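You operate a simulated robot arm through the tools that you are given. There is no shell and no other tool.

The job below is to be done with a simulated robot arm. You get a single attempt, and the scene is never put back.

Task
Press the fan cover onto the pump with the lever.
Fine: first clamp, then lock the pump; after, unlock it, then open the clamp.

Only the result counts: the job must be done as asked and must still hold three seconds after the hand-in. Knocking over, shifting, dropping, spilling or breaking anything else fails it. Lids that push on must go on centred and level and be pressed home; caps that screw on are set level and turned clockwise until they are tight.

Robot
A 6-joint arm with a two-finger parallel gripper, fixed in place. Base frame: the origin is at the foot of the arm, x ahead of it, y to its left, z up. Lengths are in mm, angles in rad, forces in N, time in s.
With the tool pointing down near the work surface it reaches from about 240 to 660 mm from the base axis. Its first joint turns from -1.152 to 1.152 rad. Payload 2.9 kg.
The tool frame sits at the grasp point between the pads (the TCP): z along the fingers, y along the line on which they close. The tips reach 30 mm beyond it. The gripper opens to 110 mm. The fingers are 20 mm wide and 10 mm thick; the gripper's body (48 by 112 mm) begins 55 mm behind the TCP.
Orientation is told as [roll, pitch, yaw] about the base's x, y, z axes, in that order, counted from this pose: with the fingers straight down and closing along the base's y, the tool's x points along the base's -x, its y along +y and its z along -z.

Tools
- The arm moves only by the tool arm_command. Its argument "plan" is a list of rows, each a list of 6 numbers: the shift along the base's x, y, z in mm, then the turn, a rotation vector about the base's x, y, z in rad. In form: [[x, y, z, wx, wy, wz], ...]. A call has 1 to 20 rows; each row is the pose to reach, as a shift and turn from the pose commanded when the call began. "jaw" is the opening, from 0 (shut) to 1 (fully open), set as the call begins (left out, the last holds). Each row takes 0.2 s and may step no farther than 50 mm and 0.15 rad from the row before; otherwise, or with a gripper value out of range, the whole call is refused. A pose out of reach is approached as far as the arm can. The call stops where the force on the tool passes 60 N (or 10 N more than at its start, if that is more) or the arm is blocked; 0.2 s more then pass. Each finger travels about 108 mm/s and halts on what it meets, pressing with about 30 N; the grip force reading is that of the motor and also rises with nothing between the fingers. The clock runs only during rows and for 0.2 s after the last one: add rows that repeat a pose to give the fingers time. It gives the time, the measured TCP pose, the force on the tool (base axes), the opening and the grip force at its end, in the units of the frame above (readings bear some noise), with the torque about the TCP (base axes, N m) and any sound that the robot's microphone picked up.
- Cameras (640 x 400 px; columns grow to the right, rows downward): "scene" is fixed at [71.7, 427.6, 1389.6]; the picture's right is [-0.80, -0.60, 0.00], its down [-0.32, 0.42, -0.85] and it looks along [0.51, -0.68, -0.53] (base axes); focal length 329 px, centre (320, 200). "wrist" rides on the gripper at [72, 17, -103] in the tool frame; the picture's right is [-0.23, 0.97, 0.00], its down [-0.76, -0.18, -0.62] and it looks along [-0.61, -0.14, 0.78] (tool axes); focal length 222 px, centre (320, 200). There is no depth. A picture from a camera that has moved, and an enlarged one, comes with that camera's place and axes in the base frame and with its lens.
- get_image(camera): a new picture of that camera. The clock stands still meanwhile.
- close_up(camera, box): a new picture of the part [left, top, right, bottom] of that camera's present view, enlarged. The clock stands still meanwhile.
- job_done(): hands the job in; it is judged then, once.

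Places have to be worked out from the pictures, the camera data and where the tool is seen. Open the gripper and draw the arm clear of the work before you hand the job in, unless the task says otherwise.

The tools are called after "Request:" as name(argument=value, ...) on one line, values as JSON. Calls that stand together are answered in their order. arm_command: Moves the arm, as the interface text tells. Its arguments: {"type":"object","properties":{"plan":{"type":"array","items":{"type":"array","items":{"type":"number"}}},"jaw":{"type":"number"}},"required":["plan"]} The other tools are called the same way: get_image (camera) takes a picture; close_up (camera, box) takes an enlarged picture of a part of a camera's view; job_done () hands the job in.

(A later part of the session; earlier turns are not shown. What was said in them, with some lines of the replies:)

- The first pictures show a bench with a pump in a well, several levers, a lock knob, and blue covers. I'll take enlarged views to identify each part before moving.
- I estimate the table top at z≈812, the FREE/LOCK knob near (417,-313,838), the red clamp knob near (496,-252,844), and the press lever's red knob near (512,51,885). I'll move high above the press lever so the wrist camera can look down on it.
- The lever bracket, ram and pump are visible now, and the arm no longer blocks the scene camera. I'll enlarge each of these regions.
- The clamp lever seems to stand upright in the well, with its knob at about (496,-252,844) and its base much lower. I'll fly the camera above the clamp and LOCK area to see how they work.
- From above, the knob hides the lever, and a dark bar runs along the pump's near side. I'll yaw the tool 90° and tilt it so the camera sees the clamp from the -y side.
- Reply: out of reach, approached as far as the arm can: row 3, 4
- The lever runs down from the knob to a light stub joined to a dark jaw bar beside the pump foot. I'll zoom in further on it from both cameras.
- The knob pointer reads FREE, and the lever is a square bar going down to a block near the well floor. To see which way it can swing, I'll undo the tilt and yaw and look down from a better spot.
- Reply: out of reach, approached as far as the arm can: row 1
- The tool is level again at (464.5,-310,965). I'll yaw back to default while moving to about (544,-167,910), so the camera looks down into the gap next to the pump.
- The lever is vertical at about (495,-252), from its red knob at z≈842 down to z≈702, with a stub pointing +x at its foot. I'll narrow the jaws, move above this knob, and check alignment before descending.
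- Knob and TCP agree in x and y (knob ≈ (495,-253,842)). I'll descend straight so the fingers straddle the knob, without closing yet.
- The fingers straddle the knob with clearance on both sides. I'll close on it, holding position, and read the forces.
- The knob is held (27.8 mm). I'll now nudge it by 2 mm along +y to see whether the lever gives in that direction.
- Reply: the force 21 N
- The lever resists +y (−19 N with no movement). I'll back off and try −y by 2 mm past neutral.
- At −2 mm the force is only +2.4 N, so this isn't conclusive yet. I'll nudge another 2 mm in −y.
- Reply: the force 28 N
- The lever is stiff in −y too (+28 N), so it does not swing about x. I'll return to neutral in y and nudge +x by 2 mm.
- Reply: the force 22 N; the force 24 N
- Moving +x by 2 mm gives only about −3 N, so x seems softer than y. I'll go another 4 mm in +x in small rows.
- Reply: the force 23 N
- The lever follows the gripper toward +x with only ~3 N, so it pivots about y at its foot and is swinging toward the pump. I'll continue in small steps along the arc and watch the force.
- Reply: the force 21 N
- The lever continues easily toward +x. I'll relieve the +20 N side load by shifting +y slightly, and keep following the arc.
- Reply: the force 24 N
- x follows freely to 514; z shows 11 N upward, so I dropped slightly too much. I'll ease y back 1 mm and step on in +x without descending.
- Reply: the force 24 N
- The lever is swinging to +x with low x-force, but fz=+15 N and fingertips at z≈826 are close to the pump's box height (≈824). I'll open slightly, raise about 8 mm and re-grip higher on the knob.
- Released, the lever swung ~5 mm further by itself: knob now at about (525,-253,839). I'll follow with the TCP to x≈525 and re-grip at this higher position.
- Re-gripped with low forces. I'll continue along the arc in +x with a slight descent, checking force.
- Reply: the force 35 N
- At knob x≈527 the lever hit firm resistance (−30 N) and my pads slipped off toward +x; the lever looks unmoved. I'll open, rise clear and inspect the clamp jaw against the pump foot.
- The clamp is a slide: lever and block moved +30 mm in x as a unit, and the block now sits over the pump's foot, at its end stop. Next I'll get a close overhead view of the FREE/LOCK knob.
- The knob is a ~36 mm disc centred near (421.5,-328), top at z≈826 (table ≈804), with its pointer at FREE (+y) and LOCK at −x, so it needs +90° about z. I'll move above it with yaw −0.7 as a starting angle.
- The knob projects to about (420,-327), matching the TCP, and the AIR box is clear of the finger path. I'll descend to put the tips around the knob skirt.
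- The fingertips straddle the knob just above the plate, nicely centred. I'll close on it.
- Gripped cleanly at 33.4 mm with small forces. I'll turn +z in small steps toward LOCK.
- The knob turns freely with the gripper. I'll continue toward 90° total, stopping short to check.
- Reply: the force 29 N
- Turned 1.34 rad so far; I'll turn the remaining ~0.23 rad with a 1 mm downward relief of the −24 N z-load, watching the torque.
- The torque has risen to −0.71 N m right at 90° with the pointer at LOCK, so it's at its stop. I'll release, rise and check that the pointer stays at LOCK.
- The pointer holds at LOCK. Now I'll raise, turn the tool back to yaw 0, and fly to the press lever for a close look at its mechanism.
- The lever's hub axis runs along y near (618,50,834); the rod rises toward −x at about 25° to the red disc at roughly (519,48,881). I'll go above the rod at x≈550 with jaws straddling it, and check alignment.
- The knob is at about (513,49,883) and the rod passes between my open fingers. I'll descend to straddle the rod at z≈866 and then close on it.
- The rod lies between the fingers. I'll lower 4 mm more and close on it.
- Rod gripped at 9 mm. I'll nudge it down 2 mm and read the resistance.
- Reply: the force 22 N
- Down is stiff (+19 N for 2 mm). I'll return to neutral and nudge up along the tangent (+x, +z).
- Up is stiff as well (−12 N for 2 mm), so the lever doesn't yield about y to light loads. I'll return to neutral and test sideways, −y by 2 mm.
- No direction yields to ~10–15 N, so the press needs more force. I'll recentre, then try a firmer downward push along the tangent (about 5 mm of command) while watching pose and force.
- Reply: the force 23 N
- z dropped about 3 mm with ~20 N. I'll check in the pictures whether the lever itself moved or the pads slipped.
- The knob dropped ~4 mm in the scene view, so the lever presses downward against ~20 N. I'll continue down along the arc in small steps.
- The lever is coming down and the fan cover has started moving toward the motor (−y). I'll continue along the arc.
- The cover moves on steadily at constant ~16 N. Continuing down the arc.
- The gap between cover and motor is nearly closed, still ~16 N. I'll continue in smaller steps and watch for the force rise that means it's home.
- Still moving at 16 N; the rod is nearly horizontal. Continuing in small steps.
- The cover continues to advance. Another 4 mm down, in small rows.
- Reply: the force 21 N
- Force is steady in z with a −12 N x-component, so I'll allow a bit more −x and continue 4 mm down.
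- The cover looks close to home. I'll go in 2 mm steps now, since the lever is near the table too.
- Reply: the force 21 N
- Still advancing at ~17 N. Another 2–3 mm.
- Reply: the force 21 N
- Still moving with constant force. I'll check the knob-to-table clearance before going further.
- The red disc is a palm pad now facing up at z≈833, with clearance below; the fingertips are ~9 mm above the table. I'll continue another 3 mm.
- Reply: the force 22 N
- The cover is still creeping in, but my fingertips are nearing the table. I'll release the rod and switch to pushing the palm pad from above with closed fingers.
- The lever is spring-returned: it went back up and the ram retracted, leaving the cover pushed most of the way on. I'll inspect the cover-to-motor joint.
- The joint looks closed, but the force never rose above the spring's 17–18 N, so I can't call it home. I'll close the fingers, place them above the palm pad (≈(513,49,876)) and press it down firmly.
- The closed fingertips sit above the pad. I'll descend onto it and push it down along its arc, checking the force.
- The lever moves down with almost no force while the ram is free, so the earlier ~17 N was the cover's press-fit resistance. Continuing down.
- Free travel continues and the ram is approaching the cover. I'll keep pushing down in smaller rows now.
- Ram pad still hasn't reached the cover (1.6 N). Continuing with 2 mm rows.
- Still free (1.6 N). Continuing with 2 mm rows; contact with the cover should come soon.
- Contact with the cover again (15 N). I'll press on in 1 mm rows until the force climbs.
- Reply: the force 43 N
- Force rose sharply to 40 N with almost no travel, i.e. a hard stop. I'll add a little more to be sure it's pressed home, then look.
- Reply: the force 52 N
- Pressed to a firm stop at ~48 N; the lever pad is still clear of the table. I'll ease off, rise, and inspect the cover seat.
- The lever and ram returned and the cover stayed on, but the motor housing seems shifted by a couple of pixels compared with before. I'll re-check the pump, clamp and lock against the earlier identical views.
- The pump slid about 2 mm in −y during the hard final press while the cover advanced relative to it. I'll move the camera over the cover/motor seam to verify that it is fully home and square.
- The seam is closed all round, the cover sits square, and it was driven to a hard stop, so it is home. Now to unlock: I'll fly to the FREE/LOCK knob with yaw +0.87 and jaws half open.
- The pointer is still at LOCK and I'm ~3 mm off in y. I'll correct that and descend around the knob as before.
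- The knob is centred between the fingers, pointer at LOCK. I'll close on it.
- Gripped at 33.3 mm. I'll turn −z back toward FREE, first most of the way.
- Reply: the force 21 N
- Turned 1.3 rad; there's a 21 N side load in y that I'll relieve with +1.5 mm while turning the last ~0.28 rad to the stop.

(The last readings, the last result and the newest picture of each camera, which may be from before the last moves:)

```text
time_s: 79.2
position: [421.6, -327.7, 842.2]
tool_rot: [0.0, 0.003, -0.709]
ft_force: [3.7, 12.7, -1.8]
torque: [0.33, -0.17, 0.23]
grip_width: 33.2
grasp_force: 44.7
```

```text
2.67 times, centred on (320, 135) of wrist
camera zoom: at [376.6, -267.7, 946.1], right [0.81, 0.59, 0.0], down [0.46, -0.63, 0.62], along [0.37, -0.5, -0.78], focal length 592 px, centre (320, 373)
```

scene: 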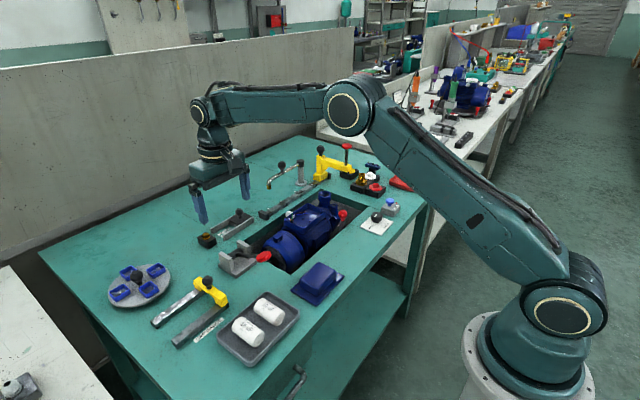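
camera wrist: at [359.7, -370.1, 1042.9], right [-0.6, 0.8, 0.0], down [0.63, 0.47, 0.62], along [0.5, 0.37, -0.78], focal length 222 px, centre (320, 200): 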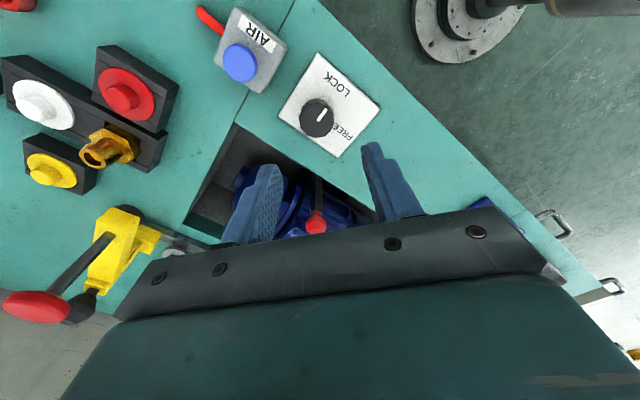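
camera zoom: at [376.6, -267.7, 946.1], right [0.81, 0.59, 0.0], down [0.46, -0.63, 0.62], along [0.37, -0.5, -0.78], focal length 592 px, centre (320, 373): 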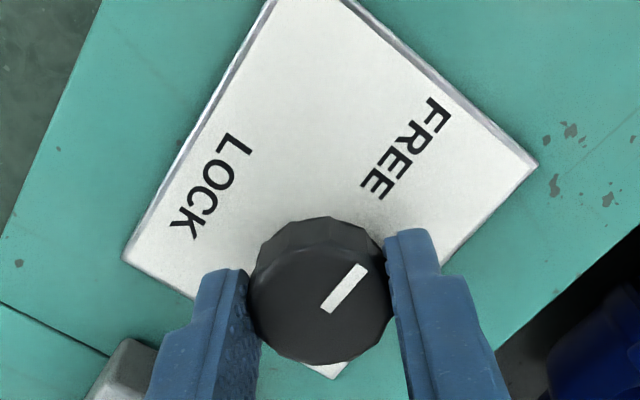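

The pointer is back at its original FREE angle with the stop just being felt (+0.23 N m). I'll add a slight extra turn to seat it, then release and rise.

Request:
arm_command(plan=[[0, 0, 0, 0, 0, -0.03], [0, 0, 0, 0, 0, -0.03]])

Request:
arm_command(plan=[[0, 0, 0, 0, 0, 0], [0, 0, 0, 0, 0, 0], [0, 0, 25, 0, 0, 0], [0, 0, 60, 0, 0, 0], [0, 0, 90, 0, 0, 0], [0, 0, 90, 0, 0, 0]], jaw=0.5)

Request:
get_image(camera="wrist")

Request:
close_up(camera="scene", box=[310, 180, 410, 243])

```text
time_s: 79.8
position: [421.5, -327.4, 842.3]
tool_rot: [0.002, 0.0, -0.739]
ft_force: [4.2, 11.9, -1.7]
torque: [0.25, -0.28, 0.44]
grip_width: 33.1
grasp_force: 45.5
```

```text
time_s: 81.2
position: [421.1, -328.5, 931.6]
tool_rot: [0.0, 0.001, -0.739]
ft_force: [0.7, -0.5, -0.1]
torque: [-0.01, -0.05, -0.01]
grip_width: 54.9
grasp_force: 0.1
```

```text
taken
camera wrist: at [378.0, -266.3, 1035.9], right [0.82, 0.57, 0.0], down [0.44, -0.64, 0.62], along [0.35, -0.51, -0.78], focal length 222 px, centre (320, 200)
```

wrist: 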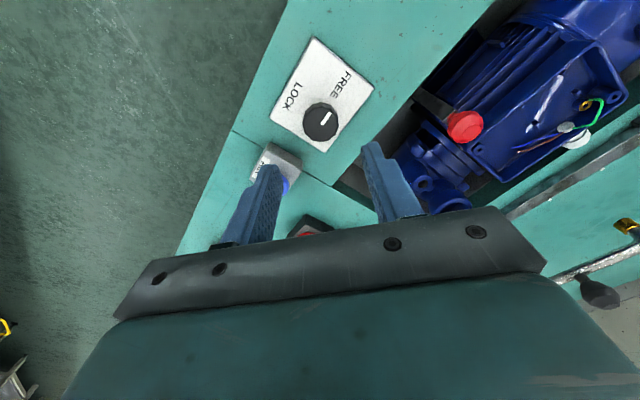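

```text
6.35 times, centred on (360, 212) of scene
camera zoom: at [71.7, 427.6, 1389.6], right [-0.8, -0.6, 0.0], down [-0.32, 0.42, -0.85], along [0.51, -0.68, -0.53], focal length 2087 px, centre (66, 127)
```

zoom: 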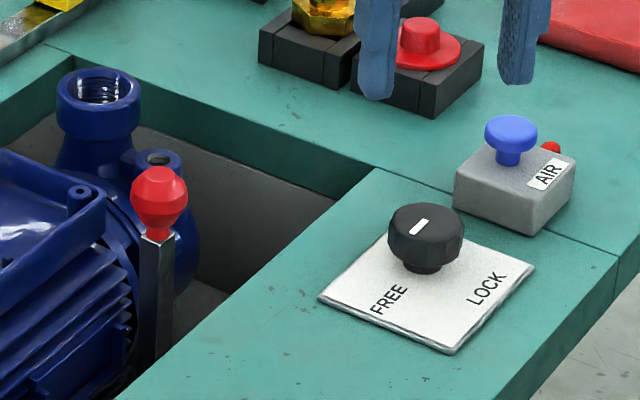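

Pointer is at FREE. Now for the clamp: I'll move above its red knob at about (525,-253) with yaw back to 0.

Request:
arm_command(plan=[[20, 15, 0, 0, 0, 0.14], [41, 30, 0, 0, 0, 0.28], [62, 45, 0, 0, 0, 0.42], [83, 60, 0, 0, 0, 0.56], [104, 75.5, -6, 0, 0, 0.7], [104, 75.5, -6, 0, 0, 0.739], [104, 75.5, -6, 0, 0, 0.739]])

Request:
get_image(camera="wrist")

Request:
close_up(camera="wrist", box=[200, 60, 440, 210])

```text
time_s: 82.8
position: [525.7, -252.2, 926.3]
tool_rot: [0.001, -0.001, -0.001]
ft_force: [0.3, -0.3, -0.5]
torque: [0.0, 0.01, 0.01]
grip_width: 54.9
grasp_force: 0.0
```

```text
taken
camera wrist: at [452.5, -235.6, 1030.3], right [0.23, 0.97, 0.0], down [0.76, -0.18, 0.62], along [0.61, -0.14, -0.78], focal length 222 px, centre (320, 200)
```

wrist: 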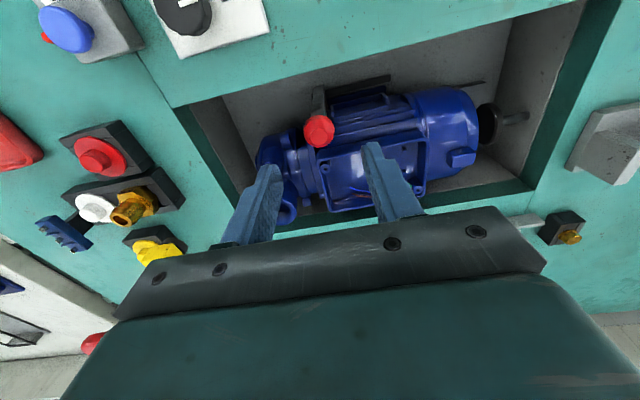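

```text
2.67 times, centred on (320, 135) of wrist
camera zoom: at [452.5, -235.6, 1030.3], right [0.23, 0.97, 0.0], down [0.76, -0.18, 0.62], along [0.61, -0.14, -0.78], focal length 592 px, centre (320, 373)
```

zoom: 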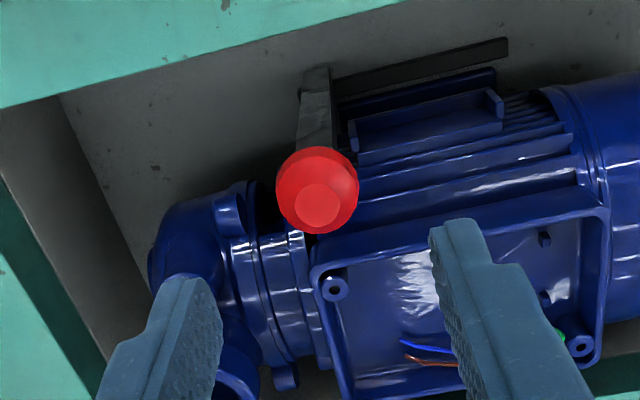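

The clamp knob projects to (525,-253.7), right under the TCP. I'll descend to z≈862 and grip.

Request:
arm_command(plan=[[-0.5, -1, -25, 0, 0, 0], [-0.5, -1, -48, 0, 0, 0], [-0.5, -1, -64, 0, 0, 0], [-0.5, -1, -64, 0, 0, 0]])

Request:
close_up(camera="wrist", box=[200, 60, 440, 210])

Request:
close_up(camera="scene", box=[310, 180, 374, 220])

```text
time_s: 83.8
position: [524.4, -253.2, 862.0]
tool_rot: [0.0, 0.001, -0.001]
ft_force: [-0.2, 0.0, 0.6]
torque: [-0.01, 0.02, -0.01]
grip_width: 55.1
grasp_force: 0.1
```

```text
2.67 times, centred on (320, 135) of wrist
camera zoom: at [451.4, -236.8, 966.4], right [0.23, 0.97, 0.0], down [0.76, -0.18, 0.62], along [0.61, -0.14, -0.78], focal length 592 px, centre (320, 373)
```

zoom: 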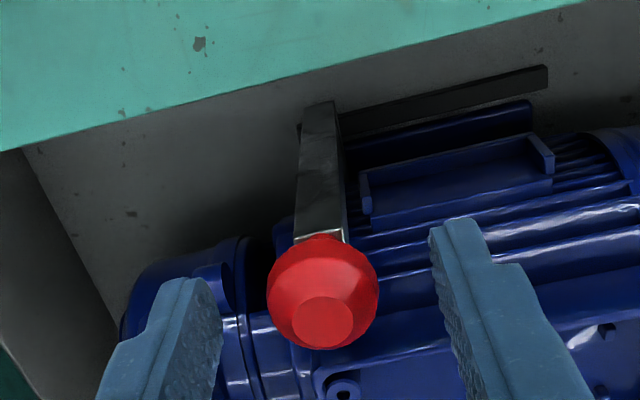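

```text
10.00 times, centred on (342, 200) of scene
camera zoom: at [71.7, 427.6, 1389.6], right [-0.8, -0.6, 0.0], down [-0.32, 0.42, -0.85], along [0.51, -0.68, -0.53], focal length 3287 px, centre (100, 200)
```

zoom: 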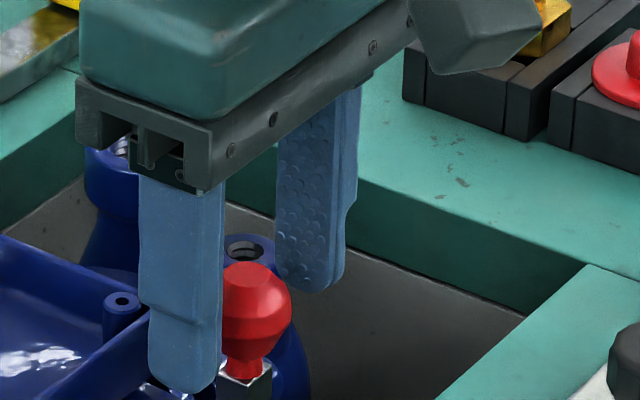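

The fingers straddle the knob without contact. I'll close and then pull it straight back in −x.

Request:
arm_command(plan=[[0, 0, 0, 0, 0, 0], [0, 0, 0, 0, 0, 0], [0, 0, 0, 0, 0, 0]], jaw=0.0)

Request:
arm_command(plan=[[-2, 0, 0, 0, 0, 0], [-4, 0, 0, 0, 0, 0], [-4, 0, 0, 0, 0, 0]])

```text
time_s: 84.6
position: [524.6, -252.7, 863.3]
tool_rot: [0.001, 0.0, 0.0]
ft_force: [0.3, 4.5, -0.2]
torque: [-0.4, -0.01, -0.01]
grip_width: 27.3
grasp_force: 44.8
```

```text
time_s: 85.4
position: [520.5, -253.9, 862.7]
tool_rot: [0.0, 0.001, 0.0]
ft_force: [2.3, 6.7, 3.2]
torque: [-0.21, 0.56, -0.05]
grip_width: 27.5
grasp_force: 44.6
```

It slides back with only ~2 N. I'll continue the pull to the open end, in small rows, stopping just at the 30 mm travel.

Request:
arm_command(plan=[[-3, 0, 0, 0, 0, 0], [-6, 0, 0, 0, 0, 0], [-9, 0, 0, 0, 0, 0], [-12, 0, 0, 0, 0, 0], [-15, 0, 0, 0, 0, 0], [-18, 0, 0, 0, 0, 0], [-21, 0, 0, 0, 0, 0], [-23, 0, 0, 0, 0, 0], [-23, 0, 0, 0, 0, 0]])

Request:
close_up(camera="scene", box=[310, 180, 374, 220])

```text
time_s: 87.4
position: [497.0, -252.2, 862.6]
tool_rot: [0.0, 0.0, -0.001]
ft_force: [-1.7, 16.2, 11.7]
torque: [-0.04, -0.32, 0.06]
grip_width: 27.4
grasp_force: 44.7
```

```text
10.00 times, centred on (342, 200) of scene
camera zoom: at [71.5, 428.0, 1389.5], right [-0.8, -0.6, 0.0], down [-0.32, 0.42, -0.85], along [0.51, -0.68, -0.53], focal length 3287 px, centre (100, 200)
```

zoom: 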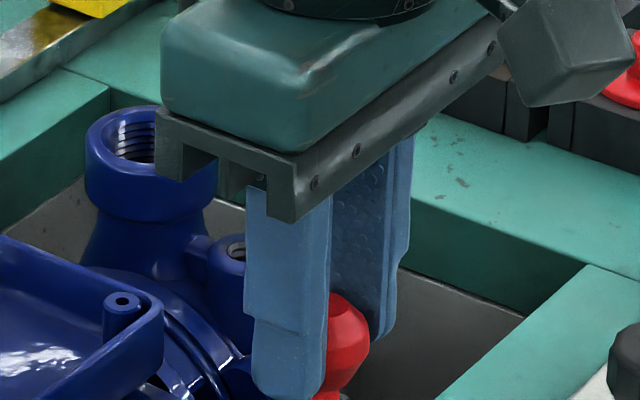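

Nearly at its original x≈495. I'll pull a few more mm until the stop is felt.

Request:
arm_command(plan=[[-1, 0, 0, 0, 0, 0], [-2, 0, 0, 0, 0, 0], [-3, 0, 0, 0, 0, 0], [-3, 0, 0, 0, 0, 0]])

```text
time_s: 88.4
position: [495.0, -252.9, 862.3]
tool_rot: [0.002, 0.0, 0.001]
ft_force: [2.0, 14.4, 17.0]
torque: [0.87, 0.9, 0.06]
grip_width: 27.2
grasp_force: 44.5
```

Request:
arm_command(plan=[[-1, 0, 0.5, 0, 0, 0], [-2, 0, 0.5, 0, 0, 0], [-3, 0, 0.5, 0, 0, 0], [-3, 0, 0.5, 0, 0, 0]])

Request:
close_up(camera="wrist", box=[200, 60, 440, 210])

```text
time_s: 89.4
position: [493.8, -253.6, 862.7]
tool_rot: [-0.002, -0.007, 0.004]
ft_force: [31.3, 5.3, -7.4]
torque: [0.55, -0.96, 0.01]
grip_width: 27.4
grasp_force: 44.8
```

```text
2.67 times, centred on (320, 135) of wrist
camera zoom: at [420.1, -236.5, 965.7], right [0.22, 0.97, 0.0], down [0.76, -0.17, 0.63], along [0.61, -0.14, -0.78], focal length 592 px, centre (320, 373)
```

zoom: 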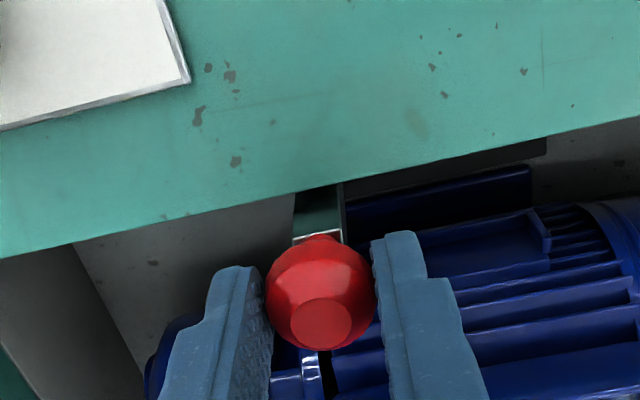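

The open-end stop is felt (+31 N in x), matching the original position. I'll relieve the load, open the fingers and rise straight up.

Request:
arm_command(plan=[[1.5, 0, 0, 0, 0, 0], [1.5, 0, 0, 0, 0, 0]])

Request:
arm_command(plan=[[0, 0, 0, 0, 0, 0], [0, 0, 0, 0, 0, 0], [0, 0, 25, 0, 0, 0], [0, 0, 60, 0, 0, 0], [0, 0, 100, 0, 0, 0], [0, 0, 100, 0, 0, 0]], jaw=0.5)

Request:
get_image(camera="wrist")

Request:
close_up(camera="scene", box=[310, 180, 374, 220])

Request:
close_up(camera="scene", box=[262, 205, 326, 245])

```text
time_s: 90.0
position: [494.1, -253.0, 863.3]
tool_rot: [0.001, -0.004, 0.002]
ft_force: [20.4, 9.6, -6.7]
torque: [-0.28, -1.49, 0.02]
grip_width: 27.1
grasp_force: 44.9
```

```text
time_s: 91.4
position: [491.6, -252.9, 963.0]
tool_rot: [0.002, 0.0, 0.0]
ft_force: [0.2, -0.2, 0.4]
torque: [-0.03, 0.0, 0.0]
grip_width: 55.2
grasp_force: 0.0
```

```text
taken
camera wrist: at [419.7, -236.8, 1067.4], right [0.23, 0.97, 0.0], down [0.76, -0.18, 0.62], along [0.61, -0.14, -0.78], focal length 222 px, centre (320, 200)
```

wrist: 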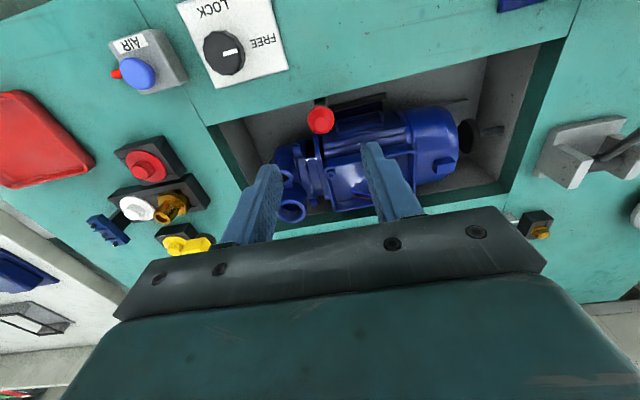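

```text
10.00 times, centred on (342, 200) of scene
camera zoom: at [71.7, 427.6, 1389.6], right [-0.8, -0.6, 0.0], down [-0.32, 0.42, -0.85], along [0.51, -0.68, -0.53], focal length 3287 px, centre (100, 200)
```

zoom: 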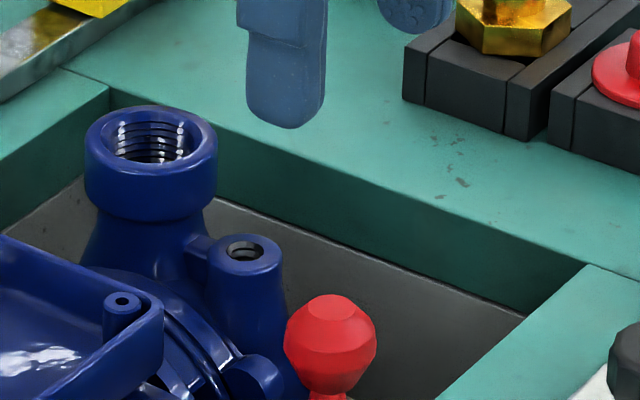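

```text
10.00 times, centred on (294, 225) of scene
camera zoom: at [71.7, 427.6, 1389.6], right [-0.8, -0.6, 0.0], down [-0.32, 0.42, -0.85], along [0.51, -0.68, -0.53], focal length 3287 px, centre (580, -50)
```

zoom: 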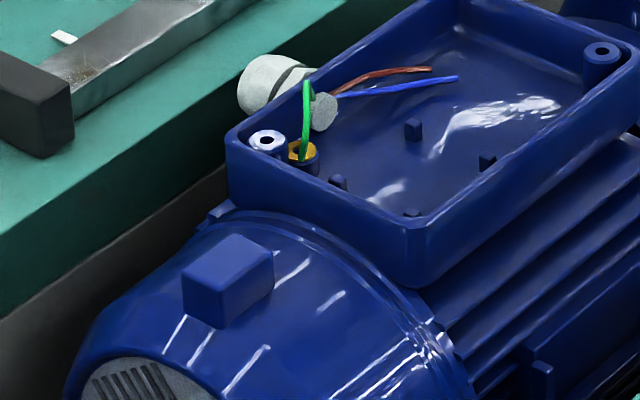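

The clamp knob is back exactly where it started, the knob is at FREE, and the cover is unchanged on the motor. I'll open the gripper fully and retreat to the starting position, then take a last look.

Request:
arm_command(plan=[[0, 0, 30, 0, 0, 0], [-10, 30, 60, 0, 0, 0], [-20, 65, 85, 0, 0, 0], [-30, 100, 105, 0, 0, 0], [-40, 135, 115, 0, 0, 0], [-44, 150, 117, 0, 0, 0], [-44, 150, 117, 0, 0, 0]], jaw=1.0)

Request:
get_image(camera="scene")

Request:
get_image(camera="wrist")

Request:
close_up(camera="wrist", box=[160, 60, 420, 222])

Request:
close_up(camera="scene", box=[210, 180, 360, 274])

```text
time_s: 93.0
position: [448.9, -103.8, 1080.6]
tool_rot: [-0.001, 0.001, -0.001]
ft_force: [1.1, -1.0, 0.5]
torque: [-0.01, 0.0, 0.04]
grip_width: 109.9
grasp_force: 0.1
```

```text
taken
```

scene: 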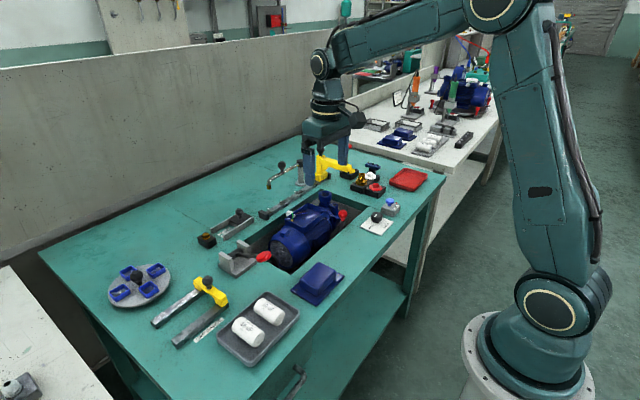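

```text
taken
camera wrist: at [375.8, -86.8, 1183.6], right [0.23, 0.97, 0.0], down [0.76, -0.18, 0.62], along [0.61, -0.14, -0.78], focal length 222 px, centre (320, 200)
```

wrist: 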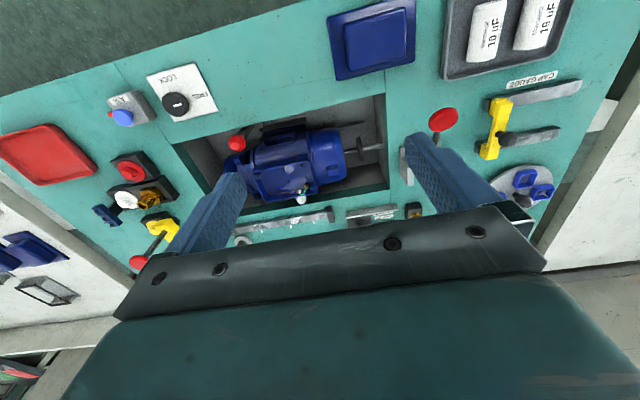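

```text
2.46 times, centred on (290, 141) of wrist
camera zoom: at [375.8, -86.8, 1183.6], right [0.23, 0.97, 0.0], down [0.76, -0.18, 0.62], along [0.61, -0.14, -0.78], focal length 547 px, centre (394, 345)
```

zoom: 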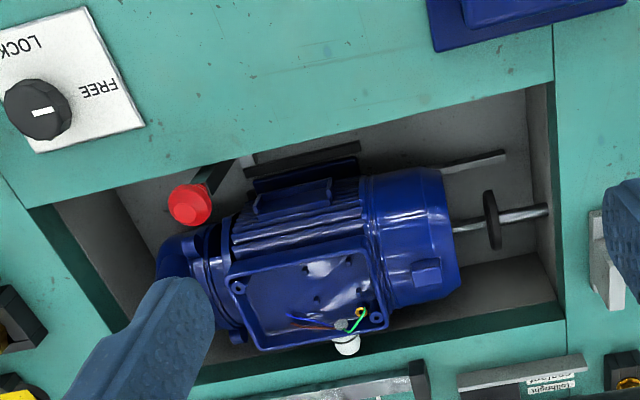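

```text
4.26 times, centred on (285, 227) of scene
camera zoom: at [71.7, 427.6, 1389.6], right [-0.8, -0.6, 0.0], down [-0.32, 0.42, -0.85], along [0.51, -0.68, -0.53], focal length 1399 px, centre (469, 85)
```

zoom: 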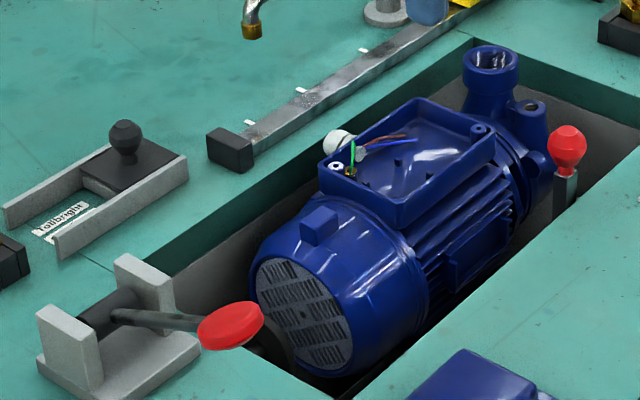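

The cover is seated square on the motor with no gap. The lever is back up, the lock is at FREE, the clamp is open, nothing else was disturbed, and the arm is clear with its gripper open. I'm handing the job in.

Request:
job_done()

```text
The job is handed in.
```

The fan cover is pressed onto the pump. I clamped and locked the pump before using the lever, then unlocked it and opened the clamp, and handed the job in. I don't have the verdict on it.

- **Clamp:** I slid it about 30 mm to its end stop against the pump. Afterwards I pulled it back to where it started.
- **Lock:** I turned the knob 90° from FREE to LOCK before pressing, and back to FREE afterwards.
- **Press:** It took two lever strokes. The first pushed the cover most of the way, and I let go when my fingertips got close to the table. The second drove it to a hard stop at about 48 N. In the last pictures the cover sits square on the motor with no gap.
- **Pump moved:** The final hard press slid the pump about 2 mm towards the far end of the well, even though it was clamped and locked. I left it there.
- **End state:** Nothing else on the bench appears to have moved. The lever sprang back up, and the arm is clear with the gripper open.
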